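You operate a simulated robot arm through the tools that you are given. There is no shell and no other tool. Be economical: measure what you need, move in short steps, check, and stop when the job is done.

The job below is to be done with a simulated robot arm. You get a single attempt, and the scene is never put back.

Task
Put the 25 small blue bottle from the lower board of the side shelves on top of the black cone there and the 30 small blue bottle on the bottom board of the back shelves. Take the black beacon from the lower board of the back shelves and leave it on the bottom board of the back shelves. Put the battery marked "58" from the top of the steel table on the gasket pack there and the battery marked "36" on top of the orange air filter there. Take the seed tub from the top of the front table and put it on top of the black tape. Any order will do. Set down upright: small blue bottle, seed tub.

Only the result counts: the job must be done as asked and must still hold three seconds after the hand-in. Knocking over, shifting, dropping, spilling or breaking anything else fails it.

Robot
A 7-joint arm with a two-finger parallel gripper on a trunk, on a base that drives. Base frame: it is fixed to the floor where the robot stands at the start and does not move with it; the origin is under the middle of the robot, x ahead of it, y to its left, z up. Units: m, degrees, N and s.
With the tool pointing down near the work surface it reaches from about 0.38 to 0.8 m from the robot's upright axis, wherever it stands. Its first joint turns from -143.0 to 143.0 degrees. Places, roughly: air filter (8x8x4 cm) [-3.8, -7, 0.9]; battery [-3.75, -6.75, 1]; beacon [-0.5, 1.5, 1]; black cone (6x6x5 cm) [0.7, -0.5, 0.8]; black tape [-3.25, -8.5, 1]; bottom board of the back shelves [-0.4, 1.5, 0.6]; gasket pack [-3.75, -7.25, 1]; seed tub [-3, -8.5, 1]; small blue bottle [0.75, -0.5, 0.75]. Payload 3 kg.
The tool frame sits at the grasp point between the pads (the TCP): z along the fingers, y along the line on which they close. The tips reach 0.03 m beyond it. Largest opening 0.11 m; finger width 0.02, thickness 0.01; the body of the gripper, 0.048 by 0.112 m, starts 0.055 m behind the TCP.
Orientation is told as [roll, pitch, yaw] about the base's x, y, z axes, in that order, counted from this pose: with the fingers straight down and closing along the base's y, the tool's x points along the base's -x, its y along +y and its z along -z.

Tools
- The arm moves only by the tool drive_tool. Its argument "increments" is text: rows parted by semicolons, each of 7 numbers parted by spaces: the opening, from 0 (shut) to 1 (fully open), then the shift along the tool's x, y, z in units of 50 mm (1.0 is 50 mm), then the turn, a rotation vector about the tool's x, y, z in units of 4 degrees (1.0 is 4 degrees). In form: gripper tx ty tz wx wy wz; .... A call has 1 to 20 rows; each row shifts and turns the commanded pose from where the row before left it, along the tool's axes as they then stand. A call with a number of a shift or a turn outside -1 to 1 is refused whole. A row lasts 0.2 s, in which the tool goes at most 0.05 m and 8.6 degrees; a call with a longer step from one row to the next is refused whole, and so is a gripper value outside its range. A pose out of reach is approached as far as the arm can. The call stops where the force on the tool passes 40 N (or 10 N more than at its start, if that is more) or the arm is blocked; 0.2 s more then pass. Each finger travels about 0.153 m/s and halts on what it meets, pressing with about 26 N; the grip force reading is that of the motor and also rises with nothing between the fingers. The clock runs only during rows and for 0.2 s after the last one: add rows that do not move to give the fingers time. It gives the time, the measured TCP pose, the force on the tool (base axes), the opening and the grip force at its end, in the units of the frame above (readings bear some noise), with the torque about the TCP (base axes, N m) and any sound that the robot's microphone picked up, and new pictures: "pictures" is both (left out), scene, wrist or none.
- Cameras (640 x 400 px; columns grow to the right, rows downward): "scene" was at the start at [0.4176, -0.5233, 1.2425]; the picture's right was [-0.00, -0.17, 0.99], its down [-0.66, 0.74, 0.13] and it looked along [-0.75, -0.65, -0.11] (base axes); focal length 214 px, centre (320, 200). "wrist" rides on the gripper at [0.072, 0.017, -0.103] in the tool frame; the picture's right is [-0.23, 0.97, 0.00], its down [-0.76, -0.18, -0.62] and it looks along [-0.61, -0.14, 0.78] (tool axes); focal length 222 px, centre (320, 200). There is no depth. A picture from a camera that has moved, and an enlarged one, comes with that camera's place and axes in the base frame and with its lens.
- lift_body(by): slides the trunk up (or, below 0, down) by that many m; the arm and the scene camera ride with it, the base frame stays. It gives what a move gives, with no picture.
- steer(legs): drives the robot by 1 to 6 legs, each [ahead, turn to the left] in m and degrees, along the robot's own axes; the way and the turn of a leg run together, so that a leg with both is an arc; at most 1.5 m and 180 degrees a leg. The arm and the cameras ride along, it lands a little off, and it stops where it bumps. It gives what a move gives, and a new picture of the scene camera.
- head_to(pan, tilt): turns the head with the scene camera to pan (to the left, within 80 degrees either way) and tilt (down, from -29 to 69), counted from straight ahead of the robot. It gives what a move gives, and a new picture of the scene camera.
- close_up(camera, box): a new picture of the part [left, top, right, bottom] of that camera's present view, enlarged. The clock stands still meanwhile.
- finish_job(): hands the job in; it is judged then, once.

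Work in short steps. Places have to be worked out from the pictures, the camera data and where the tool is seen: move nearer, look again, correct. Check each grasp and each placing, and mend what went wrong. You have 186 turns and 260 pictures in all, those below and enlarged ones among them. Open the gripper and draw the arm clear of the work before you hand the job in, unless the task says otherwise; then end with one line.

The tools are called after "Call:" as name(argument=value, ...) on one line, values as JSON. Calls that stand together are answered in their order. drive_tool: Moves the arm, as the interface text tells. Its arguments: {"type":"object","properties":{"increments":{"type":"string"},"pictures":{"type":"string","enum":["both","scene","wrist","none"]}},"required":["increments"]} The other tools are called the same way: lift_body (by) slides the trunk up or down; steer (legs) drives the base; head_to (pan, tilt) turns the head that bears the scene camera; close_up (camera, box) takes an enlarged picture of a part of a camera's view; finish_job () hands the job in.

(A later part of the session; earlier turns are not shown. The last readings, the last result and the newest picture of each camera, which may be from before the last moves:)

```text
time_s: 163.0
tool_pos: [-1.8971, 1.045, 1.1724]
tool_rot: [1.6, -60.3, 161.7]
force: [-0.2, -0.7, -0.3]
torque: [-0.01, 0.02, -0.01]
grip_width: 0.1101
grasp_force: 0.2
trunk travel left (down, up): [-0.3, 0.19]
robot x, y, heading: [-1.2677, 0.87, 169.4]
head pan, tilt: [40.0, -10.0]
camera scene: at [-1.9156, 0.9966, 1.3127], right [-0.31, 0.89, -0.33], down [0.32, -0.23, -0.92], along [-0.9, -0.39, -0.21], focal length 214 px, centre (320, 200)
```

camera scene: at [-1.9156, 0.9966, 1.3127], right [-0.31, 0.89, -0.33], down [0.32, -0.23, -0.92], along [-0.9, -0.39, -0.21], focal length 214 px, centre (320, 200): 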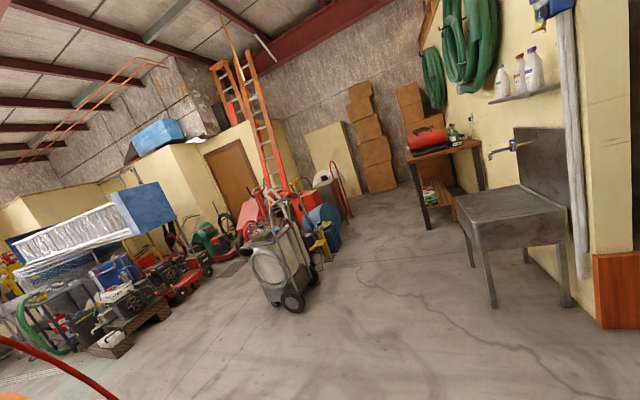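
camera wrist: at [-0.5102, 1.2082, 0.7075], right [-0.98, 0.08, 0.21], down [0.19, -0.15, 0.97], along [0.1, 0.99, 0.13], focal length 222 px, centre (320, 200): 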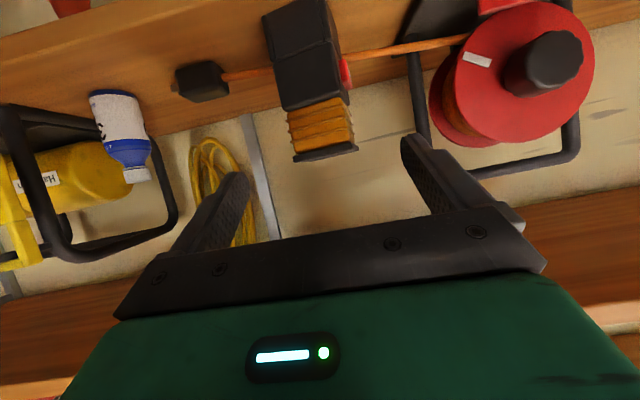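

Call:
head_to(pan=80, tilt=0)

```text
time_s: 164.1
tool_pos: [-1.8949, 1.0451, 1.1726]
tool_rot: [1.4, -60.3, 161.7]
force: [0.4, 0.0, 0.0]
torque: [-0.01, 0.03, -0.01]
grip_width: 0.1101
grasp_force: 0.1
trunk travel left (down, up): [-0.3, 0.19]
robot x, y, heading: [-1.2671, 0.8697, 169.7]
head pan, tilt: [80.0, 0.0]
camera scene: at [-1.8779, 0.9491, 1.3246], right [-0.77, 0.41, -0.49], down [0.47, -0.16, -0.87], along [-0.43, -0.9, -0.07], focal length 214 px, centre (320, 200)
```

scene: 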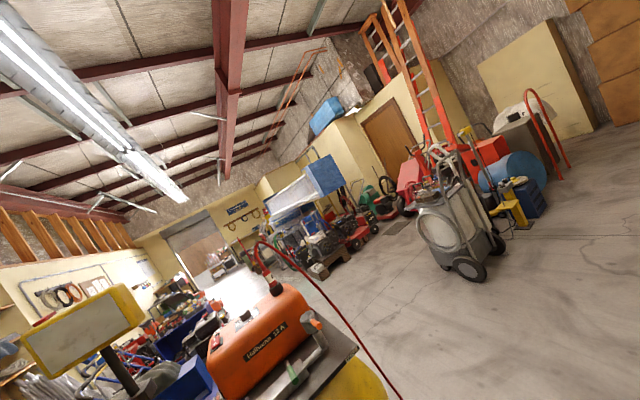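

The aisle turns left past the compressor. I'll drive 1.15 m on, then turn left to face -y.

Call:
steer(legs=[[1.15, 0], [0, 90]])

Call:
head_to(pan=0, tilt=-18)

```text
time_s: 173.8
tool_pos: [-2.5898, 0.4536, 1.1727]
tool_rot: [1.4, -60.3, -109.3]
force: [0.4, -0.1, 0.2]
torque: [-0.01, 0.03, 0.01]
grip_width: 0.11
grasp_force: 0.1
trunk travel left (down, up): [-0.3, 0.19]
robot x, y, heading: [-2.4575, 1.0897, -101.4]
head pan, tilt: [80.0, 0.0]
camera scene: at [-2.4925, 0.4691, 1.3246], right [-0.42, -0.76, -0.49], down [0.16, 0.47, -0.87], along [0.89, -0.45, -0.07], focal length 214 px, centre (320, 200)
```

scene: 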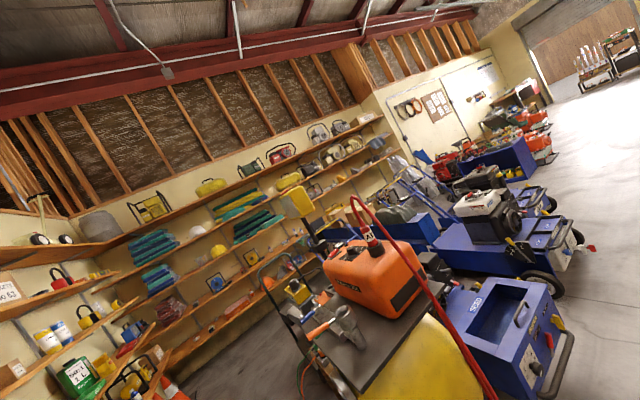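

```text
time_s: 175.3
tool_pos: [-2.5889, 0.4538, 1.1735]
tool_rot: [1.5, -60.3, -109.3]
force: [0.1, -0.5, 0.6]
torque: [0.0, -0.01, 0.0]
grip_width: 0.1098
grasp_force: 0.1
trunk travel left (down, up): [-0.3, 0.19]
robot x, y, heading: [-2.4606, 1.0883, -101.8]
head pan, tilt: [0.0, -18.0]
camera scene: at [-2.5973, 0.4326, 1.3163], right [-0.95, 0.31, -0.01], down [0.07, 0.19, -0.98], along [-0.3, -0.93, -0.2], focal length 214 px, centre (320, 200)
```

scene: 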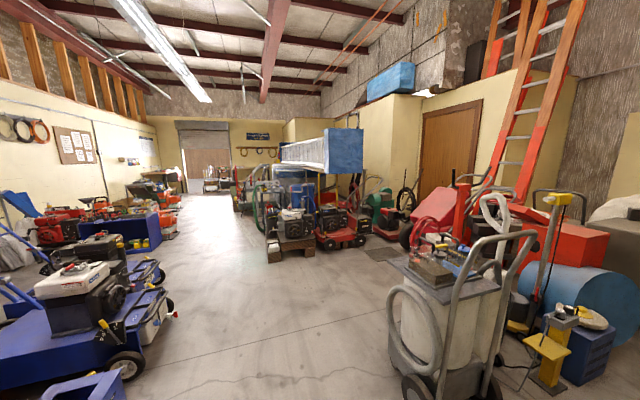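

The aisle runs straight toward the far door. I'll zoom in toward the tables' direction.

Call:
close_up(camera="scene", box=[170, 140, 330, 260])

```text
3.33 times, centred on (250, 200) of scene
camera zoom: at [-2.5973, 0.4326, 1.3163], right [-0.95, 0.31, -0.01], down [0.07, 0.19, -0.98], along [-0.3, -0.93, -0.2], focal length 715 px, centre (553, 200)
```

zoom: 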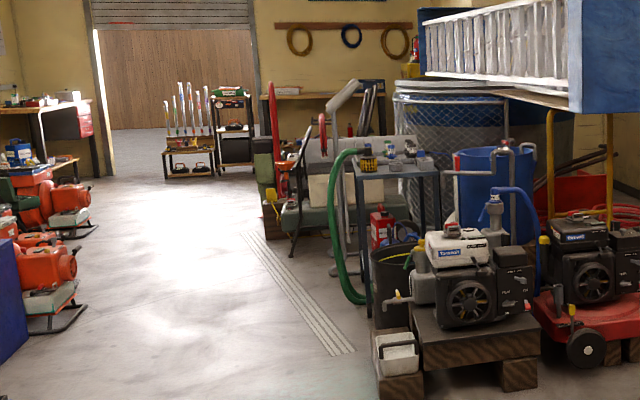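

I'll head down the aisle along x≈-2.2.

Call:
steer(legs=[[0, 18], [1.2, 0], [1.1, 0]])

```text
time_s: 187.0
tool_pos: [-2.112, -1.6813, 1.1734]
tool_rot: [1.4, -60.2, -89.3]
force: [0.1, 0.7, 0.1]
torque: [0.01, -0.03, 0.03]
grip_width: 0.11
grasp_force: 0.2
trunk travel left (down, up): [-0.3, 0.19]
robot x, y, heading: [-2.2168, -1.0427, -73.9]
head pan, tilt: [0.0, -18.0]
stopped in leg 3: the robot was blocked; the commanded pose is now the measured one
camera scene: at [-2.1125, -1.7051, 1.316], right [-1.0, -0.03, -0.01], down [0.01, 0.2, -0.98], along [0.04, -0.98, -0.2], focal length 214 px, centre (320, 200)
```

scene: 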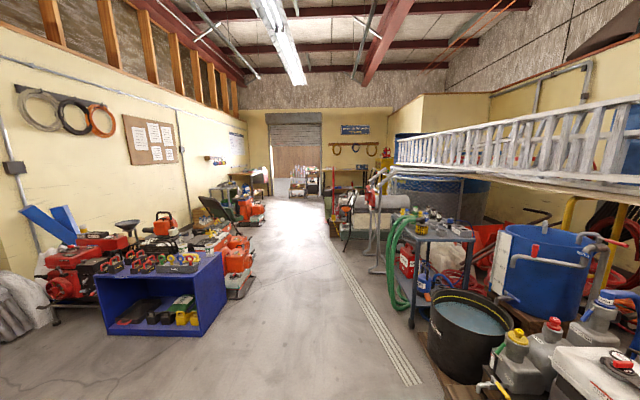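

I bumped, probably against the blue cart on the left. I'll back up a bit and pass further right.

Call:
steer(legs=[[-0.15, 0], [0, -35], [0.35, 0], [0, 20], [0.5, 0]])

```text
time_s: 195.7
tool_pos: [-2.449, -2.3782, 1.1741]
tool_rot: [1.3, -60.2, -104.9]
force: [-0.3, 0.2, -0.1]
torque: [-0.03, 0.02, 0.04]
grip_width: 0.11
grasp_force: 0.2
trunk travel left (down, up): [-0.3, 0.19]
robot x, y, heading: [-2.3777, -1.732, -89.9]
head pan, tilt: [0.0, -18.0]
camera scene: at [-2.4559, -2.4001, 1.3162], right [-0.97, 0.24, -0.01], down [0.06, 0.19, -0.98], along [-0.23, -0.95, -0.2], focal length 214 px, centre (320, 200)
```

scene: 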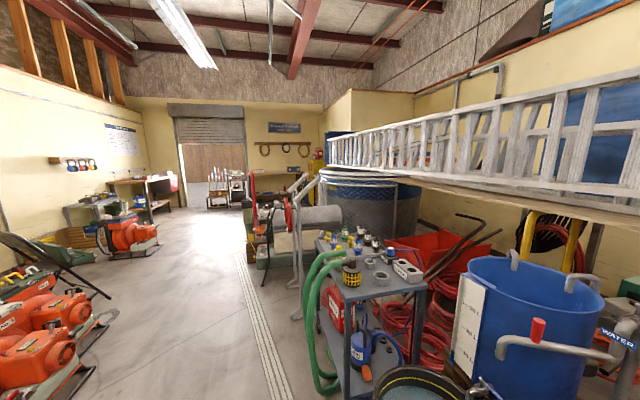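

Through. Continuing down the aisle, angling slightly left.

Call:
steer(legs=[[0, 10], [1.4, 0], [1.2, 0]])

```text
time_s: 209.1
tool_pos: [-1.8784, -4.9386, 1.1729]
tool_rot: [1.3, -60.3, -95.1]
force: [-0.5, 0.2, -0.4]
torque: [-0.01, -0.01, 0.0]
grip_width: 0.1102
grasp_force: 0.1
trunk travel left (down, up): [-0.3, 0.19]
robot x, y, heading: [-1.9173, -4.2901, -80.2]
head pan, tilt: [0.0, -18.0]
camera scene: at [-1.8801, -4.9618, 1.3167], right [-1.0, 0.07, -0.01], down [0.03, 0.2, -0.98], along [-0.06, -0.98, -0.2], focal length 214 px, centre (320, 200)
```

scene: 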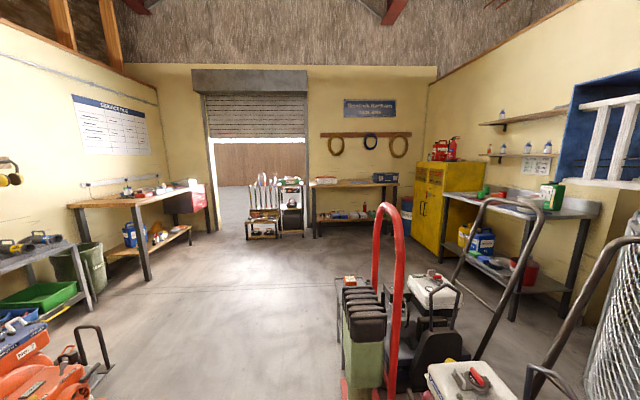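

The steel table is at right and the front table straight ahead. I'll continue past the red cart.

Call:
steer(legs=[[1.4, 0], [1.3, 0], [0, -70]])

```text
time_s: 225.3
tool_pos: [-1.9993, -7.2218, 1.1739]
tool_rot: [1.5, -60.3, -163.6]
force: [1.0, 0.8, -0.3]
torque: [-0.05, 0.03, -0.02]
grip_width: 0.1103
grasp_force: 0.1
trunk travel left (down, up): [-0.3, 0.19]
robot x, y, heading: [-1.3848, -6.9875, -148.4]
head pan, tilt: [0.0, -18.0]
camera scene: at [-2.0207, -7.2273, 1.3172], right [-0.3, 0.95, -0.01], down [0.2, 0.05, -0.98], along [-0.93, -0.3, -0.2], focal length 214 px, centre (320, 200)
```

scene: 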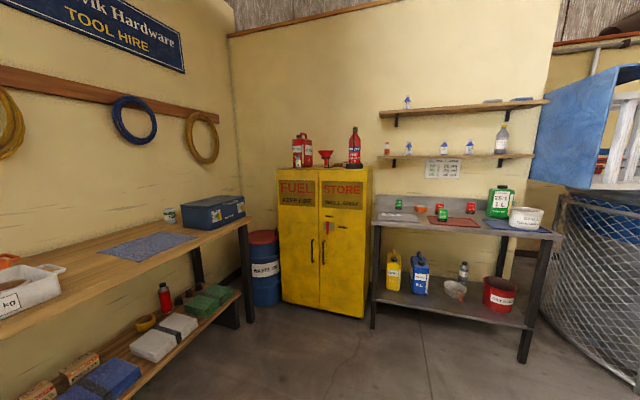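

I'll zoom in on both tables.

Call:
close_up(camera="scene", box=[360, 170, 560, 250])

Call:
close_up(camera="scene", box=[0, 180, 260, 330])

```text
3.20 times, centred on (460, 210) of scene
camera zoom: at [-2.0207, -7.2273, 1.3172], right [-0.3, 0.95, -0.01], down [0.2, 0.05, -0.98], along [-0.93, -0.3, -0.2], focal length 686 px, centre (-128, 168)
```

zoom: 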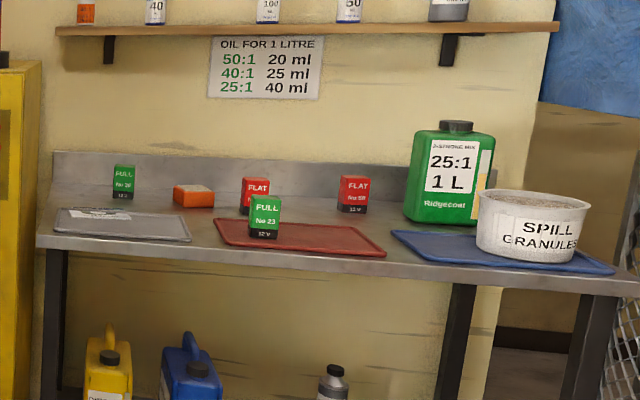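

```text
2.46 times, centred on (130, 255) of scene
camera zoom: at [-2.0207, -7.2273, 1.3172], right [-0.3, 0.95, -0.01], down [0.2, 0.05, -0.98], along [-0.93, -0.3, -0.2], focal length 528 px, centre (788, 65)
```

zoom: 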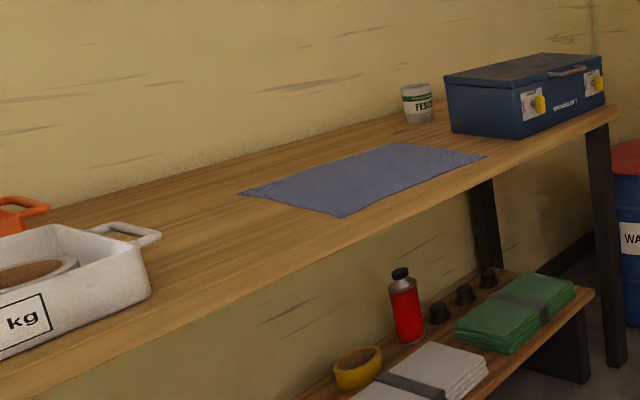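

I'll drive up to the steel table, stopping at x≈-2.9, for a close look.

Call:
steer(legs=[[0, -31.5], [1.45, 0]])

Call:
head_to(pan=0, tilt=0)

```text
time_s: 234.0
tool_pos: [-3.4695, -6.902, 1.175]
tool_rot: [1.4, -60.3, 166.0]
force: [0.3, 0.3, 0.3]
torque: [0.01, 0.03, -0.02]
grip_width: 0.1101
grasp_force: 0.0
trunk travel left (down, up): [-0.3, 0.19]
robot x, y, heading: [-2.8222, -7.008, -178.5]
head pan, tilt: [0.0, -18.0]
camera scene: at [-3.4908, -6.8966, 1.3176], right [0.22, 0.98, -0.01], down [0.2, -0.06, -0.98], along [-0.96, 0.21, -0.2], focal length 214 px, centre (320, 200)
```

scene: 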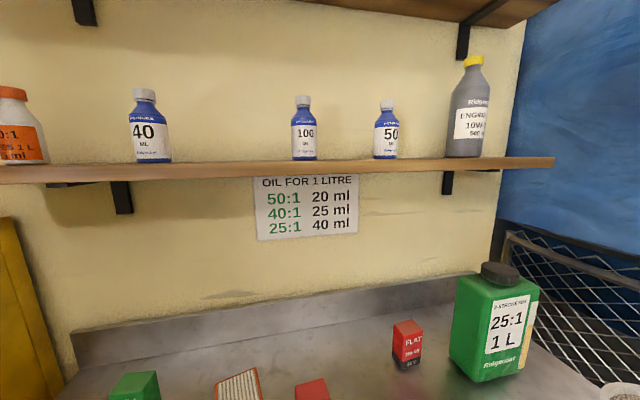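

```text
time_s: 234.8
tool_pos: [-3.4702, -6.9029, 1.1763]
tool_rot: [1.4, -60.3, 166.0]
force: [-1.2, 0.1, 0.0]
torque: [0.0, 0.01, -0.01]
grip_width: 0.1099
grasp_force: 0.0
trunk travel left (down, up): [-0.3, 0.19]
robot x, y, heading: [-2.8217, -7.0117, -178.8]
head pan, tilt: [0.0, 0.0]
camera scene: at [-3.4883, -6.8975, 1.2891], right [0.22, 0.98, -0.01], down [0.48, -0.12, -0.87], along [-0.85, 0.19, -0.5], focal length 214 px, centre (320, 200)
```

scene: 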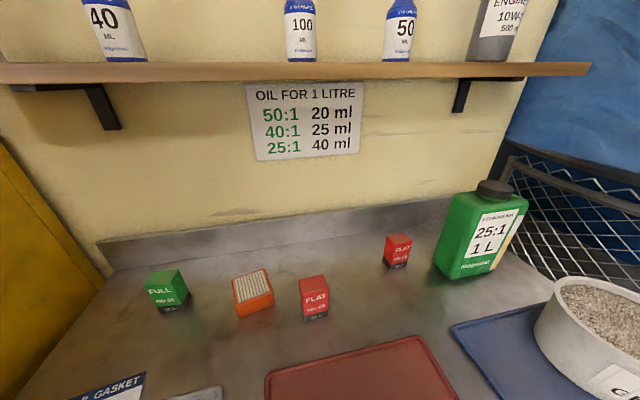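

Call:
close_up(camera="scene", box=[120, 220, 440, 400])

Call:
close_up(camera="scene", box=[370, 225, 430, 275])

```text
2.00 times, centred on (280, 310) of scene
camera zoom: at [-3.4883, -6.8975, 1.2891], right [0.22, 0.98, -0.01], down [0.48, -0.12, -0.87], along [-0.85, 0.19, -0.5], focal length 429 px, centre (400, -20)
```

zoom: 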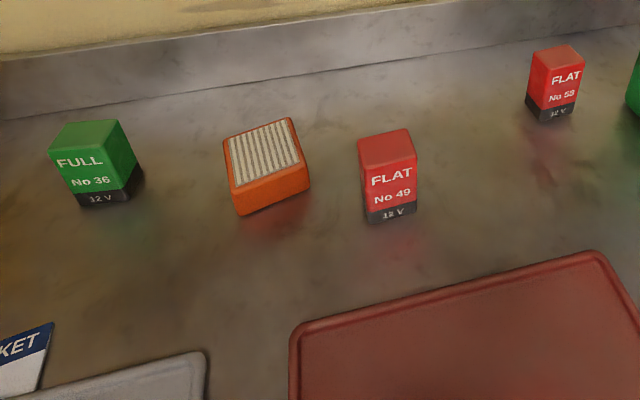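

```text
8.00 times, centred on (400, 250) of scene
camera zoom: at [-3.4883, -6.8975, 1.2891], right [0.22, 0.98, -0.01], down [0.48, -0.12, -0.87], along [-0.85, 0.19, -0.5], focal length 1716 px, centre (-320, -200)
```

zoom: 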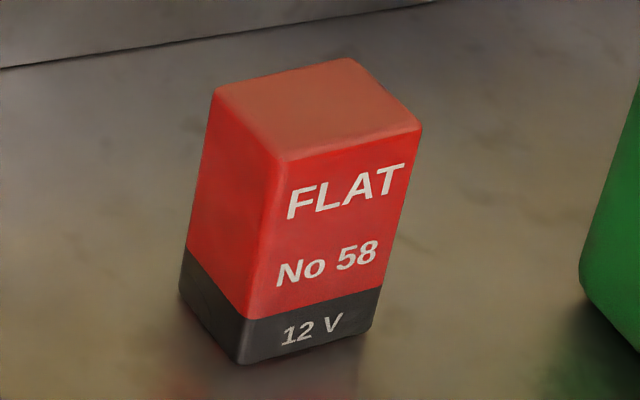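

Identified: 36 is the green one at left ≈(-3.82,-7.15), 58 is the red one at right ≈(-3.84,-6.63), with the air filter between ≈(-3.82,-6.97). The table top is z≈0.87. I'll drive 0.22 m closer and pitch the tool to -30° for near-vertical work.

Call:
steer(legs=[[0.22, 0]])

Call:
drive_tool(increments="1 0.5 0 -0.8 0 1 0; 1 0.5 0 -0.8 0 1 0; 1 0 0 0 0 1 0; 1 0 0 0 0 1 0; 1 0 0 0 0 1 0; 1 0 0 0 0 1 0; 1 0 0 0 0 1 0; 1 0 0 0 -0.2 0.5 0; 1 0 0 0 0 0 0", pictures="scene")

```text
time_s: 236.5
tool_pos: [-3.6942, -6.9087, 1.1756]
tool_rot: [1.4, -60.3, 166.0]
force: [-0.4, -0.4, -0.1]
torque: [0.02, 0.0, 0.0]
grip_width: 0.11
grasp_force: 0.1
trunk travel left (down, up): [-0.3, 0.19]
robot x, y, heading: [-3.0415, -7.0147, -178.9]
head pan, tilt: [0.0, 0.0]
camera scene: at [-3.7127, -6.9025, 1.2892], right [0.22, 0.98, -0.01], down [0.48, -0.12, -0.87], along [-0.85, 0.19, -0.5], focal length 214 px, centre (320, 200)
```

scene: 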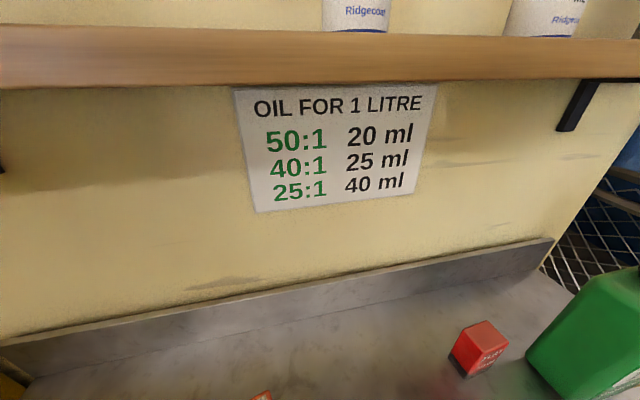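

```text
time_s: 238.5
tool_pos: [-3.6034, -6.9287, 1.1762]
tool_rot: [1.7, -30.3, 166.7]
force: [-0.7, 0.6, -0.7]
torque: [0.0, 0.0, 0.02]
grip_width: 0.1098
grasp_force: 0.1
trunk travel left (down, up): [-0.3, 0.19]
robot x, y, heading: [-3.0466, -7.0193, -178.7]
head pan, tilt: [0.0, 0.0]
camera scene: at [-3.6749, -6.911, 1.2639], right [0.21, 0.98, -0.02], down [0.84, -0.2, -0.5], along [-0.5, 0.09, -0.86], focal length 214 px, centre (320, 200)
```

scene: 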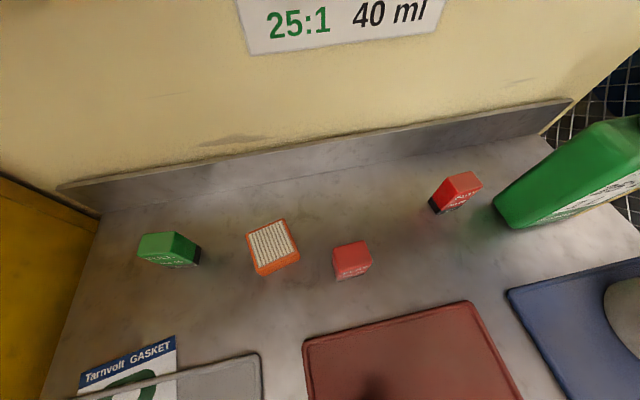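

Call:
close_up(camera="scene", box=[410, 150, 510, 230])

Call:
close_up(camera="scene", box=[60, 200, 320, 400])

```text
5.00 times, centred on (460, 190) of scene
camera zoom: at [-3.6749, -6.911, 1.2639], right [0.21, 0.98, -0.02], down [0.84, -0.2, -0.5], along [-0.5, 0.09, -0.86], focal length 1072 px, centre (-380, 250)
```

zoom: 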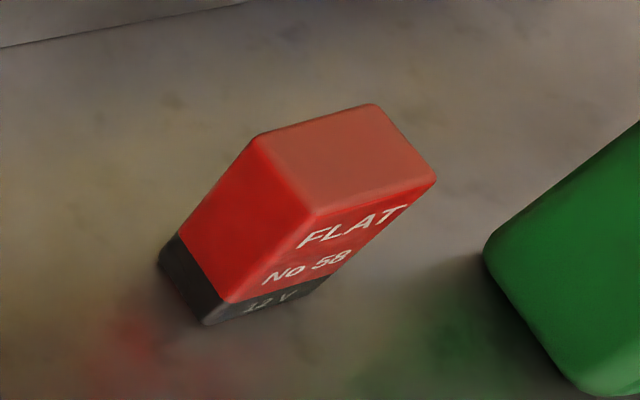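

```text
2.00 times, centred on (190, 300) of scene
camera zoom: at [-3.6749, -6.911, 1.2639], right [0.21, 0.98, -0.02], down [0.84, -0.2, -0.5], along [-0.5, 0.09, -0.86], focal length 429 px, centre (580, 0)
```

zoom: 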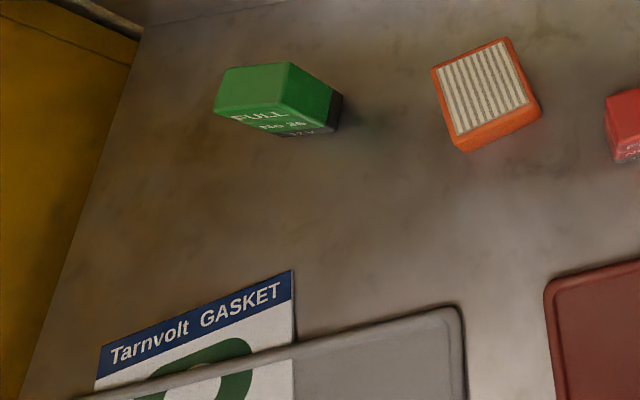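

Battery 58: centre (-3.836,-6.622), size about 3.4×4.7×8.3 cm, axis-aligned. I'll yaw to 180° and move above it.

Call:
drive_tool(increments="0.85 0 0 0 -0.5 0 -0.866; 0.85 0 0 0 -0.5 0 -0.866; 0.85 0 0 0 -0.5 0 -0.866; 0.85 0 0 0 0.27 0 -0.29; 0.85 -0.244 -0.767 0.562 0 0 0; 0.85 -0.244 -0.767 0.562 0 0 0; 0.85 -0.244 -0.767 0.562 0 0 0; 0.85 -0.244 -0.767 0.562 0 0 0; 0.85 -0.244 -0.767 0.562 0 0 0; 0.85 -0.244 -0.767 0.562 0 0 0; 0.85 -0.244 -0.767 0.562 0 0 0; 0.85 -0.244 -0.767 0.562 0 0 0; 0.85 0 0 0 0 0 0", pictures="both")

```text
time_s: 241.3
tool_pos: [-3.801, -6.621, 1.036]
tool_rot: [-0.2, -30.6, -179.8]
force: [-0.2, 0.0, 0.2]
torque: [-0.05, 0.02, -0.02]
grip_width: 0.0933
grasp_force: 0.0
trunk travel left (down, up): [-0.3, 0.19]
robot x, y, heading: [-3.0461, -7.0152, -178.6]
head pan, tilt: [0.0, 0.0]
camera scene: at [-3.8751, -6.6219, 1.1241], right [0.0, 1.0, 0.0], down [0.86, 0.0, -0.51], along [-0.51, 0.0, -0.86], focal length 214 px, centre (320, 200)
camera wrist: at [-3.6857, -6.6365, 1.0874], right [-0.19, -0.97, 0.11], down [-0.34, 0.17, 0.92], along [-0.92, 0.14, -0.36], focal length 222 px, centre (320, 200)
```

scene: 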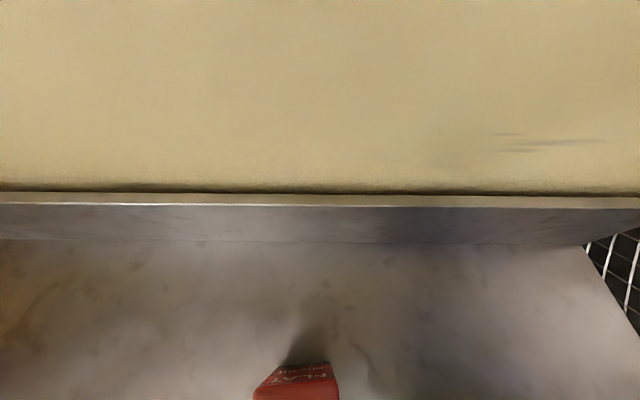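
wrist: 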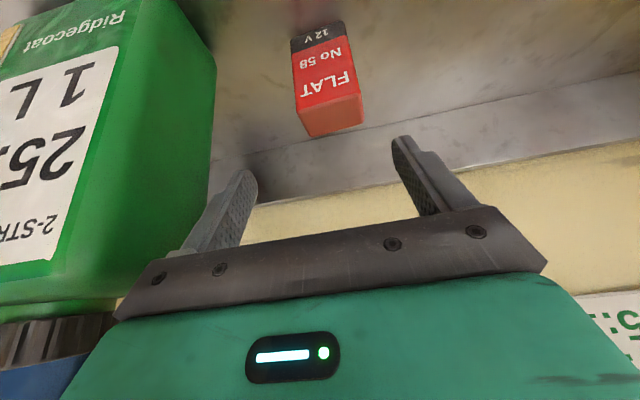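

Refined to (-3.835,-6.632). I'll descend and grasp.

Call:
drive_tool(increments="0.85 0.174 0.073 0.754 0 0 0; 0.85 0.174 0.073 0.754 0 0 0; 0.85 0.174 0.073 0.754 0 0 0; 0.85 0 0 0 0 0 0; 0.6 0 0 0 0 0 0; 0.3 0 0 0 0 0 0; 0.2 0 0 0 0 0 0; 0.2 0 0 0 0 0 0", pictures="wrist")

```text
time_s: 243.1
tool_pos: [-3.8361, -6.6326, 0.9244]
tool_rot: [-0.2, -30.6, -179.7]
force: [-0.4, -0.1, 0.2]
torque: [-0.1, 0.11, -0.04]
grip_width: 0.0499
grasp_force: 26.1
trunk travel left (down, up): [-0.3, 0.19]
robot x, y, heading: [-3.0446, -7.0199, -178.5]
head pan, tilt: [0.0, 0.0]
camera wrist: at [-3.7204, -6.6477, 0.9768], right [-0.19, -0.97, 0.11], down [-0.34, 0.17, 0.92], along [-0.92, 0.14, -0.36], focal length 222 px, centre (320, 200)
```

wrist: 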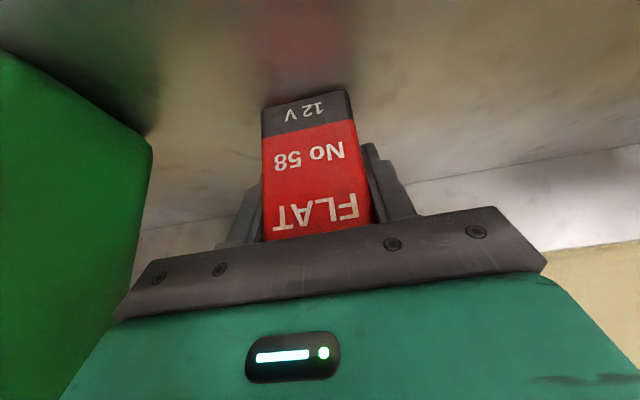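

Battery 58 gripped. I'll lift and carry it toward the gasket pack, then look down at the pack.

Call:
drive_tool(increments="0.2 -0.5 0 -0.85 0 0 0; 0.2 -0.5 0 -0.85 0 0 0; 0.2 -0.5 0 -0.85 0 0 0; 0.2 0.315 0.909 -0.182 0 0 0; 0.2 0.315 0.909 -0.182 0 0 0; 0.2 0.315 0.909 -0.182 0 0 0; 0.2 0.315 0.909 -0.182 0 0 0; 0.2 0.315 0.909 -0.182 0 0 0; 0.2 0.315 0.909 -0.182 0 0 0; 0.2 0.315 0.909 -0.182 0 0 0; 0.2 0.315 0.909 -0.182 0 0 0; 0.2 0.315 0.909 -0.182 0 0 0; 0.2 0.315 0.909 -0.182 0 0 0; 0.2 0.315 0.909 -0.182 0 0 0; 0.2 0 0 0 0 0 0", pictures="none")

Call:
head_to(pan=0, tilt=25)

```text
time_s: 246.3
tool_pos: [-3.8362, -7.0799, 1.0396]
tool_rot: [-0.3, -30.5, -179.9]
force: [0.2, -0.5, -2.0]
torque: [0.03, 0.04, -0.01]
grip_width: 0.05
grasp_force: 26.0
out of reach, approached as far as the arm can: row 3, 6, 7, 8, 9, 10, 11, 12, 13, 14
trunk travel left (down, up): [-0.3, 0.19]
robot x, y, heading: [-3.0472, -7.0179, -178.6]
head pan, tilt: [0.0, 0.0]
```

```text
time_s: 247.2
tool_pos: [-3.8355, -7.0797, 1.0389]
tool_rot: [-0.2, -30.3, -179.7]
force: [-0.4, 0.2, -3.6]
torque: [-0.01, 0.02, -0.02]
grip_width: 0.0499
grasp_force: 25.9
trunk travel left (down, up): [-0.3, 0.19]
robot x, y, heading: [-3.0441, -7.0186, -178.8]
head pan, tilt: [0.0, 25.0]
camera scene: at [-3.8759, -7.0806, 1.1062], right [0.0, 1.0, 0.0], down [1.0, 0.0, -0.09], along [-0.09, 0.0, -1.0], focal length 214 px, centre (320, 200)
```

scene: 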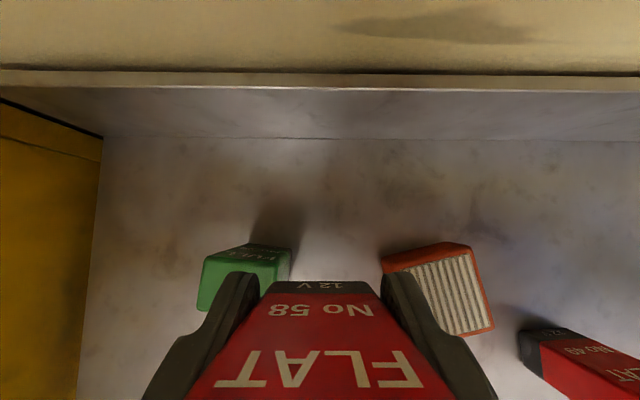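

The arm seems to have run along its reach limit. I'll try pulling straight back toward the robot.

Call:
drive_tool(increments="0.2 0.6 0 -0.35 0 0 0; 0.2 0.6 0 -0.35 0 0 0; 0.2 0.6 0 -0.35 0 0 0; 0.2 0 0 0 0 0 0", pictures="scene")

```text
time_s: 248.2
tool_pos: [-3.8347, -7.082, 1.0414]
tool_rot: [-0.3, -30.4, -179.8]
force: [-0.1, 0.8, -2.2]
torque: [0.03, 0.05, 0.01]
grip_width: 0.0498
grasp_force: 25.8
out of reach, approached as far as the arm can: row 1, 2, 3
trunk travel left (down, up): [-0.3, 0.19]
robot x, y, heading: [-3.0465, -7.0161, -178.5]
head pan, tilt: [0.0, 25.0]
camera scene: at [-3.8749, -7.0818, 1.1076], right [0.0, 1.0, 0.0], down [1.0, 0.0, -0.09], along [-0.09, 0.0, -1.0], focal length 214 px, centre (320, 200)
```

scene: 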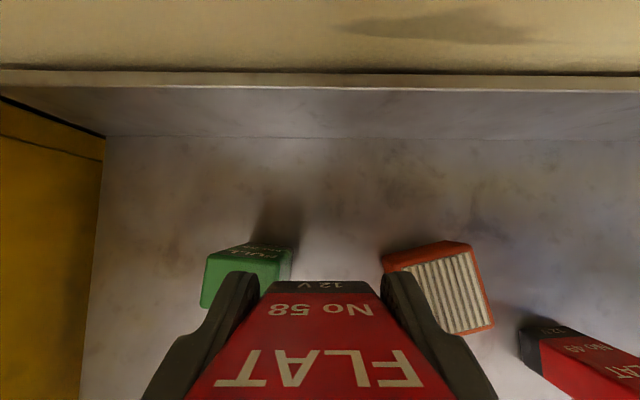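

Call:
drive_tool(increments="0.2 0 0 0 0 -1 0; 0.2 0 0 0 0 -1 0; 0.2 0 0 0 0 -1 0; 0.2 0.5 0 -0.5 0 0 0; 0.2 0.5 0 -0.5 0 0 0; 0.2 0 0 0 0 0 0", pictures="none")

```text
time_s: 249.6
tool_pos: [-3.8687, -7.0882, 1.0799]
tool_rot: [-0.3, -42.3, -179.8]
force: [0.0, 1.2, -3.0]
torque: [-0.02, 0.02, 0.0]
grip_width: 0.0502
grasp_force: 26.3
out of reach, approached as far as the arm can: row 1, 2, 3, 4, 5
trunk travel left (down, up): [-0.3, 0.19]
robot x, y, heading: [-3.0432, -7.016, -178.8]
head pan, tilt: [0.0, 25.0]
```

The arm seems stuck straight (elbow singular). I'll try a move downward plus sideways to break it.

Call:
drive_tool(increments="0.2 0.34 0 0.3 0 0 0; 0.2 0.34 0 0.3 0 0 0; 0.2 0 0 0 0 0 0", pictures="none")

```text
time_s: 250.4
tool_pos: [-3.8845, -7.0914, 1.0471]
tool_rot: [-0.2, -42.4, -179.8]
force: [0.5, -1.1, -2.5]
torque: [0.0, 0.01, 0.0]
grip_width: 0.05
grasp_force: 25.9
out of reach, approached as far as the arm can: row 1, 2
trunk travel left (down, up): [-0.3, 0.19]
robot x, y, heading: [-3.0478, -7.0163, -178.5]
head pan, tilt: [0.0, 25.0]
```

Call:
drive_tool(increments="0.2 0.37 0 -0.34 0 0 0; 0.2 0.37 0 -0.34 0 0 0; 0.2 0 0 0 0 0 0", pictures="none")

```text
time_s: 251.2
tool_pos: [-3.8784, -7.0924, 1.0596]
tool_rot: [-0.4, -42.5, -179.9]
force: [-0.2, 0.2, -3.3]
torque: [0.02, 0.02, 0.01]
grip_width: 0.0497
grasp_force: 26.1
out of reach, approached as far as the arm can: row 1, 2
trunk travel left (down, up): [-0.3, 0.19]
robot x, y, heading: [-3.0506, -7.0167, -178.7]
head pan, tilt: [0.0, 25.0]
```

Call:
drive_tool(increments="0.2 0 -0.6 0 0 0 0; 0.2 -0.37 -0.5 0.34 0 0 0; 0.2 0 0 0 0 0 0", pictures="none")

```text
time_s: 252.0
tool_pos: [-3.9058, -7.0401, 1.0574]
tool_rot: [-0.3, -42.5, -179.7]
force: [-1.0, -0.1, -3.3]
torque: [0.01, 0.01, 0.03]
grip_width: 0.0499
grasp_force: 25.8
trunk travel left (down, up): [-0.3, 0.19]
robot x, y, heading: [-3.0449, -7.0122, -178.4]
head pan, tilt: [0.0, 25.0]
```

Outward motion works but inward doesn't, so the elbow has flipped through straight at full reach. I'll back the base 0.3 m for room, then extend to full stretch and fold back properly.

Call:
steer(legs=[[-0.3, 0]])

Call:
drive_tool(increments="0.2 -0.74 0 0.5 0 0 0; 0.2 -0.74 0 0.3 0 0 0; 0.2 -0.9 0 0.1 0 0 0; 0.2 -0.9 0 0.1 0 0 0; 0.2 -0.9 0 0.1 0 0 0; 0.2 0 0 0 0 0 0", pictures="scene")

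```text
time_s: 254.0
tool_pos: [-3.6106, -7.0305, 1.0576]
tool_rot: [-0.3, -42.5, -180.0]
force: [-0.8, 0.1, -2.9]
torque: [-0.04, 0.05, 0.0]
grip_width: 0.0501
grasp_force: 26.4
trunk travel left (down, up): [-0.3, 0.19]
robot x, y, heading: [-2.7511, -7.0125, -179.0]
head pan, tilt: [0.0, 25.0]
camera scene: at [-3.6345, -7.0309, 1.1305], right [0.0, 1.0, 0.0], down [0.95, 0.0, -0.3], along [-0.3, 0.0, -0.95], focal length 214 px, centre (320, 200)
```

scene: 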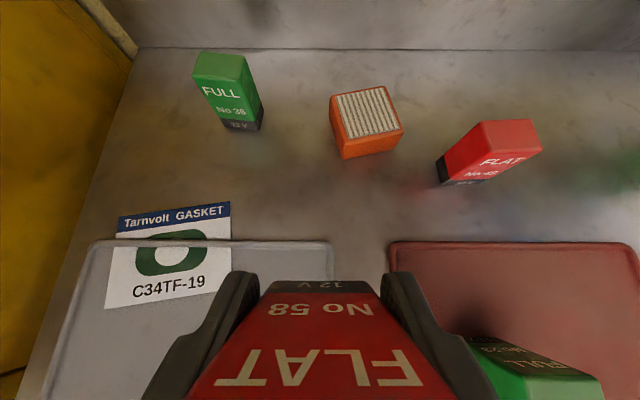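

```text
time_s: 255.4
tool_pos: [-3.6876, -7.0314, 1.0819]
tool_rot: [-0.2, -42.5, -179.8]
force: [0.2, -0.3, -4.1]
torque: [0.0, 0.04, -0.01]
grip_width: 0.0497
grasp_force: 25.9
out of reach, approached as far as the arm can: row 2, 3, 4, 5
trunk travel left (down, up): [-0.3, 0.19]
robot x, y, heading: [-2.7504, -7.0108, -178.8]
head pan, tilt: [0.0, 25.0]
camera scene: at [-3.7117, -7.0308, 1.1555], right [0.0, 1.0, 0.0], down [0.95, 0.0, -0.3], along [-0.3, 0.0, -0.95], focal length 214 px, centre (320, 200)
```

scene: 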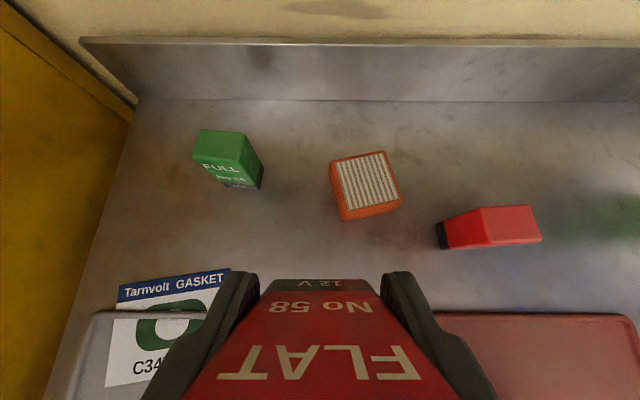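

Clear overhead view of the gasket pack. Now at full stretch, I'll try moving down and then inward.

Call:
drive_tool(increments="0.2 0.34 0 0.37 0 0 0; 0.2 0.5 0 0.1 0 0 0; 0.2 0.6 0 -0.2 0 0 0; 0.2 0.6 0 -0.4 0 0 0; 0.2 0.6 0 -0.5 0 0 0; 0.2 0 0 0 0 0 0", pictures="none")

```text
time_s: 256.8
tool_pos: [-3.5679, -7.0333, 1.0179]
tool_rot: [-0.4, -42.7, -179.9]
force: [0.1, -1.0, -3.2]
torque: [0.05, 0.0, -0.03]
grip_width: 0.05
grasp_force: 26.4
trunk travel left (down, up): [-0.3, 0.19]
robot x, y, heading: [-2.7494, -7.0081, -178.8]
head pan, tilt: [0.0, 25.0]
```

It folds now. I'll pull in another 10 cm to confirm.

Call:
drive_tool(increments="0.2 0.6 0 -0.54 0 0 0; 0.2 0.6 0 -0.54 0 0 0; 0.2 0.6 0 -0.54 0 0 0; 0.2 0 0 0 0 0 0", pictures="none")

```text
time_s: 257.8
tool_pos: [-3.4482, -7.0316, 1.0163]
tool_rot: [-0.3, -42.4, -180.0]
force: [-0.6, 0.4, -3.6]
torque: [0.0, 0.01, 0.0]
grip_width: 0.0503
grasp_force: 26.2
trunk travel left (down, up): [-0.3, 0.19]
robot x, y, heading: [-2.7486, -7.0123, -178.8]
head pan, tilt: [0.0, 25.0]
```

Restoring pitch -30°, then a close look at the pack.

Call:
drive_tool(increments="0.2 0 0 0 0 1 0; 0.2 0 0 0 0 1 0; 0.2 0 0 0 0 1 0; 0.2 0 1 0 0 0 0; 0.2 0 1 0 0 0 0; 0.2 0 0 0 0 0 0", pictures="scene")

Call:
close_up(camera="scene", box=[130, 30, 290, 130])

```text
time_s: 259.2
tool_pos: [-3.4489, -7.1319, 1.0171]
tool_rot: [-0.2, -30.5, -180.1]
force: [0.4, -0.3, -3.5]
torque: [0.01, 0.03, 0.06]
grip_width: 0.0501
grasp_force: 25.9
trunk travel left (down, up): [-0.3, 0.19]
robot x, y, heading: [-2.7482, -7.0103, -178.8]
head pan, tilt: [0.0, 25.0]
camera scene: at [-3.4897, -7.1324, 1.0834], right [0.0, 1.0, 0.0], down [1.0, 0.0, -0.1], along [-0.1, 0.0, -1.0], focal length 214 px, centre (320, 200)
```

scene: 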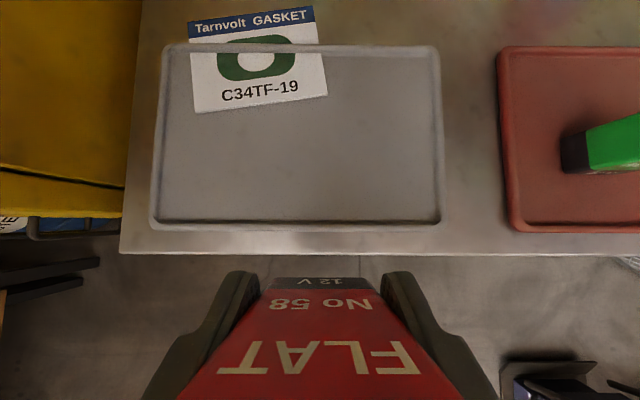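

```text
4.00 times, centred on (210, 80) of scene
camera zoom: at [-3.4897, -7.1324, 1.0834], right [0.0, 1.0, 0.0], down [1.0, 0.0, -0.1], along [-0.1, 0.0, -1.0], focal length 858 px, centre (760, 680)
```

zoom: 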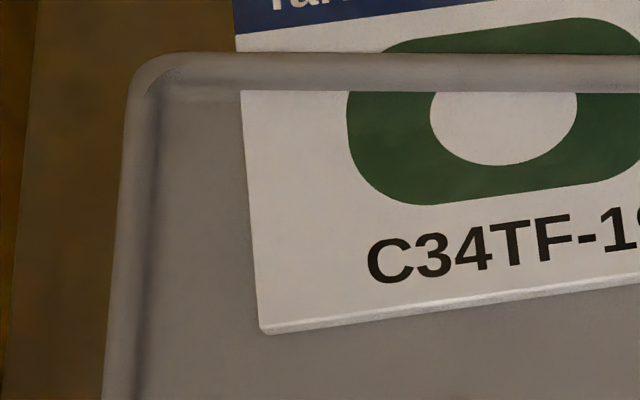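

The pack is a flat card; I'll place the battery on its free part inside the tray at ≈(-3.634,-7.195). Driving forward 0.25 m.

Call:
steer(legs=[[0.25, 0]])

```text
time_s: 261.0
tool_pos: [-3.698, -7.1346, 1.017]
tool_rot: [-0.4, -30.5, 179.9]
force: [0.6, 0.6, -2.8]
torque: [0.0, 0.03, 0.05]
grip_width: 0.0499
grasp_force: 25.8
trunk travel left (down, up): [-0.3, 0.19]
robot x, y, heading: [-2.9985, -7.0167, -178.9]
head pan, tilt: [0.0, 25.0]
camera scene: at [-3.7383, -7.1345, 1.0834], right [0.0, 1.0, 0.0], down [1.0, 0.0, -0.1], along [-0.1, 0.0, -1.0], focal length 214 px, centre (320, 200)
```

scene: 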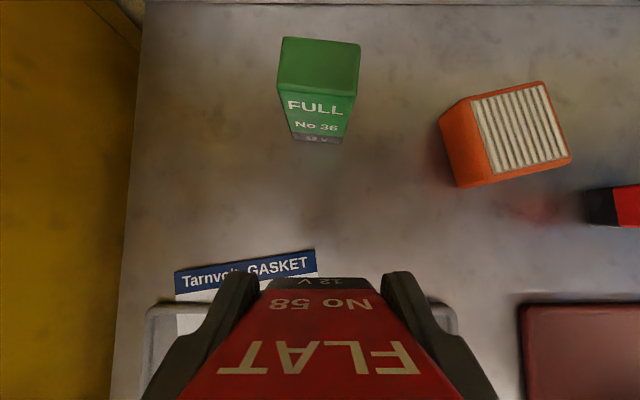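

I'll move over the chosen spot and lower to about 1 cm above.

Call:
drive_tool(increments="0.2 0.604 0.4 0.185 0 0 0; 0.2 0.604 0.4 0.185 0 0 0; 0.2 0.604 0.4 0.185 0 0 0; 0.2 0 0 0 0 0 0", pictures="both")

```text
time_s: 262.0
tool_pos: [-3.6339, -7.1953, 0.9463]
tool_rot: [-0.2, -30.5, 179.8]
force: [0.2, -0.2, -3.9]
torque: [-0.01, 0.04, -0.01]
grip_width: 0.05
grasp_force: 25.8
trunk travel left (down, up): [-0.3, 0.19]
robot x, y, heading: [-2.9965, -7.014, -178.9]
head pan, tilt: [0.0, 25.0]
camera scene: at [-3.6744, -7.1952, 1.0122], right [0.0, 1.0, 0.0], down [1.0, 0.0, -0.1], along [-0.1, 0.0, -1.0], focal length 214 px, centre (320, 200)
camera wrist: at [-3.5188, -7.2109, 0.998], right [-0.2, -0.97, 0.11], down [-0.34, 0.18, 0.92], along [-0.92, 0.15, -0.36], focal length 222 px, centre (320, 200)
```

scene: 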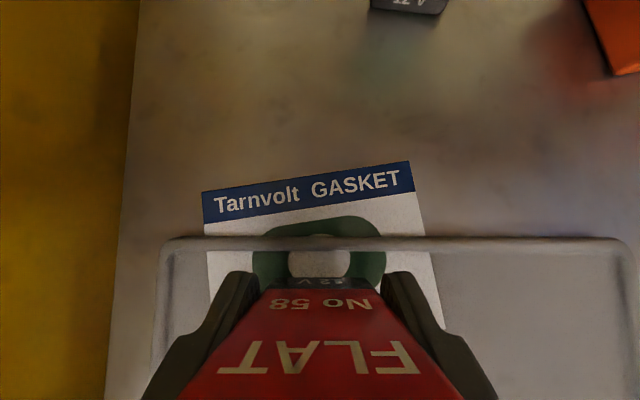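
wrist: 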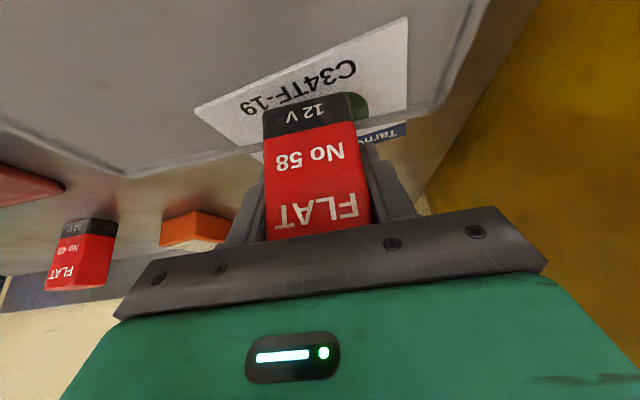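

Good alignment. I'll lower to contact in small steps.

Call:
drive_tool(increments="0.2 0.041 0 0.069 0 0 0; 0.2 0.041 0 0.069 0 0 0; 0.2 0 0 0 0 0 0", pictures="none")

Call:
drive_tool(increments="0.2 0.041 0 0.069 0 0 0; 0.2 0 0 0 0 0 0", pictures="none")

Call:
drive_tool(increments="0.2 0.031 0 0.052 0 0 0; 0.2 0 0 0 0 0 0", pictures="wrist")

```text
time_s: 262.8
tool_pos: [-3.6353, -7.1945, 0.9384]
tool_rot: [-0.3, -30.5, 179.8]
force: [-0.1, 0.3, -4.5]
torque: [-0.01, 0.01, 0.01]
grip_width: 0.0501
grasp_force: 26.2
trunk travel left (down, up): [-0.3, 0.19]
robot x, y, heading: [-2.9985, -7.0139, -179.1]
head pan, tilt: [0.0, 25.0]
```

```text
time_s: 263.4
tool_pos: [-3.6345, -7.1944, 0.9339]
tool_rot: [-0.3, -30.5, 179.9]
force: [-0.1, 0.2, -1.8]
torque: [0.01, 0.04, -0.04]
grip_width: 0.05
grasp_force: 26.1
trunk travel left (down, up): [-0.3, 0.19]
robot x, y, heading: [-2.9991, -7.017, -179.2]
head pan, tilt: [0.0, 25.0]
```

```text
time_s: 264.0
tool_pos: [-3.6354, -7.1957, 0.9328]
tool_rot: [-0.2, -30.7, 179.9]
force: [-0.7, 0.1, 9.3]
torque: [-0.05, -0.2, -0.01]
grip_width: 0.0498
grasp_force: 25.5
trunk travel left (down, up): [-0.3, 0.19]
robot x, y, heading: [-2.9956, -7.0104, -179.4]
head pan, tilt: [0.0, 25.0]
camera wrist: at [-3.5185, -7.2107, 0.9848], right [-0.2, -0.97, 0.11], down [-0.34, 0.18, 0.93], along [-0.92, 0.15, -0.36], focal length 222 px, centre (320, 200)
```

wrist: 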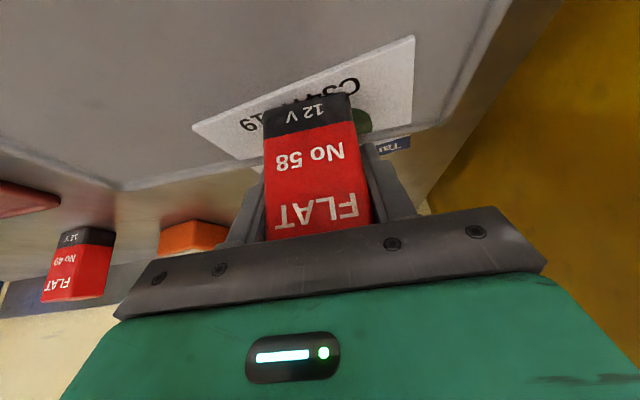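

Contact at ~9 N. I'll release and retreat along the tool axis.

Call:
drive_tool(increments="0.35 0 0 0 0 0 0; 0.6 0 0 0 0 0 0; 0.85 0 0 0 0 0 0; 0.85 0 0 0 0 0 0; 0.85 0 0 -0.6 0 0 0; 0.85 0 0 -0.8 0 0 0; 0.85 0 0 -0.8 0 0 0; 0.85 0 0 0 0 0 0", pictures="both")

```text
time_s: 265.8
tool_pos: [-3.5801, -7.1943, 1.028]
tool_rot: [-0.2, -30.6, 179.8]
force: [-0.2, 0.5, 0.1]
torque: [0.04, 0.0, 0.0]
grip_width: 0.0934
grasp_force: 0.1
trunk travel left (down, up): [-0.3, 0.19]
robot x, y, heading: [-2.998, -7.0152, -179.1]
head pan, tilt: [0.0, 25.0]
camera scene: at [-3.6193, -7.1959, 1.0943], right [0.0, 1.0, 0.0], down [1.0, 0.0, -0.1], along [-0.1, 0.0, -1.0], focal length 214 px, centre (320, 200)
camera wrist: at [-3.4636, -7.2116, 1.08], right [-0.2, -0.97, 0.11], down [-0.34, 0.18, 0.92], along [-0.92, 0.15, -0.36], focal length 222 px, centre (320, 200)
```

scene: 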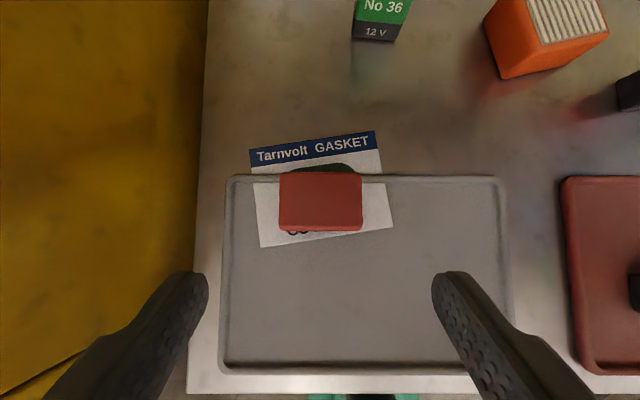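
wrist: 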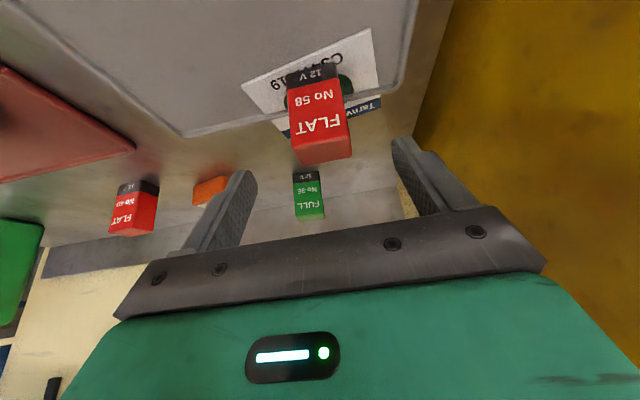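

Battery 58 stands on the gasket pack. For battery 36, I'll drive 0.1 m closer to avoid the reach limit.

Call:
steer(legs=[[0.1, 0]])

```text
time_s: 267.0
tool_pos: [-3.6756, -7.1966, 1.0278]
tool_rot: [-0.3, -30.6, 179.7]
force: [0.5, -0.1, 0.8]
torque: [0.01, 0.0, -0.03]
grip_width: 0.0936
grasp_force: 0.1
trunk travel left (down, up): [-0.3, 0.19]
robot x, y, heading: [-3.0942, -7.017, -179.2]
head pan, tilt: [0.0, 25.0]
camera scene: at [-3.7162, -7.1967, 1.0942], right [0.01, 1.0, 0.0], down [1.0, -0.01, -0.1], along [-0.1, 0.0, -1.0], focal length 214 px, centre (320, 200)
```

scene: 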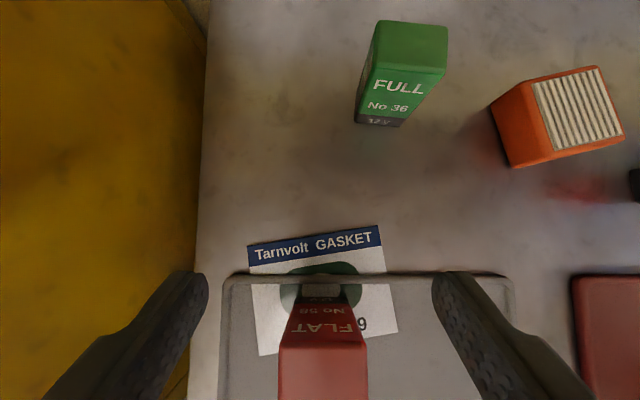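

Battery 36 centre ≈(-3.839,-7.133). I'll move over it, descend and grasp.

Call:
drive_tool(increments="0.85 -0.711 -0.424 0.421 0 0 0; 0.85 -0.711 -0.424 0.421 0 0 0; 0.85 -0.711 -0.424 0.421 0 0 0; 0.85 0 0 0 0 0 0", pictures="both")

```text
time_s: 268.0
tool_pos: [-3.7997, -7.1348, 1.028]
tool_rot: [-0.4, -30.5, 179.8]
force: [-0.2, 0.8, 0.3]
torque: [0.0, 0.01, 0.0]
grip_width: 0.0935
grasp_force: 0.0
trunk travel left (down, up): [-0.3, 0.19]
robot x, y, heading: [-3.0958, -7.014, -179.5]
head pan, tilt: [0.0, 25.0]
camera scene: at [-3.8406, -7.1336, 1.0944], right [0.01, 1.0, 0.0], down [1.0, -0.01, -0.1], along [-0.1, 0.0, -1.0], focal length 214 px, centre (320, 200)
camera wrist: at [-3.6849, -7.1494, 1.0803], right [-0.2, -0.97, 0.11], down [-0.34, 0.18, 0.92], along [-0.92, 0.15, -0.36], focal length 222 px, centre (320, 200)
```

scene: 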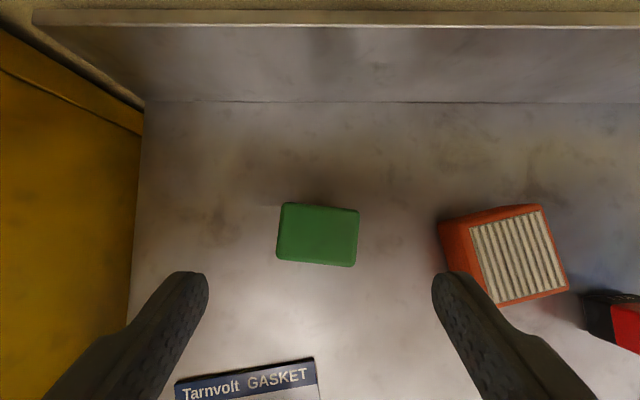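
wrist: 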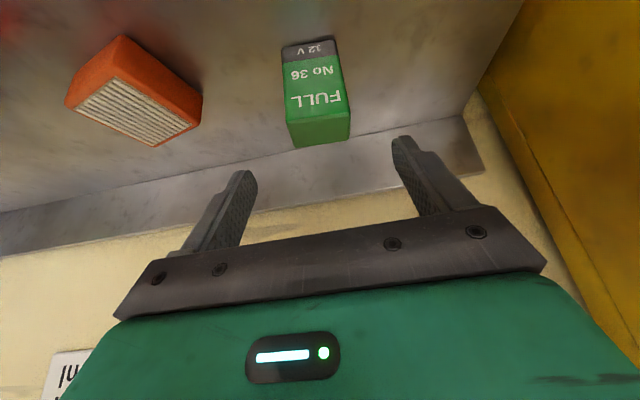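

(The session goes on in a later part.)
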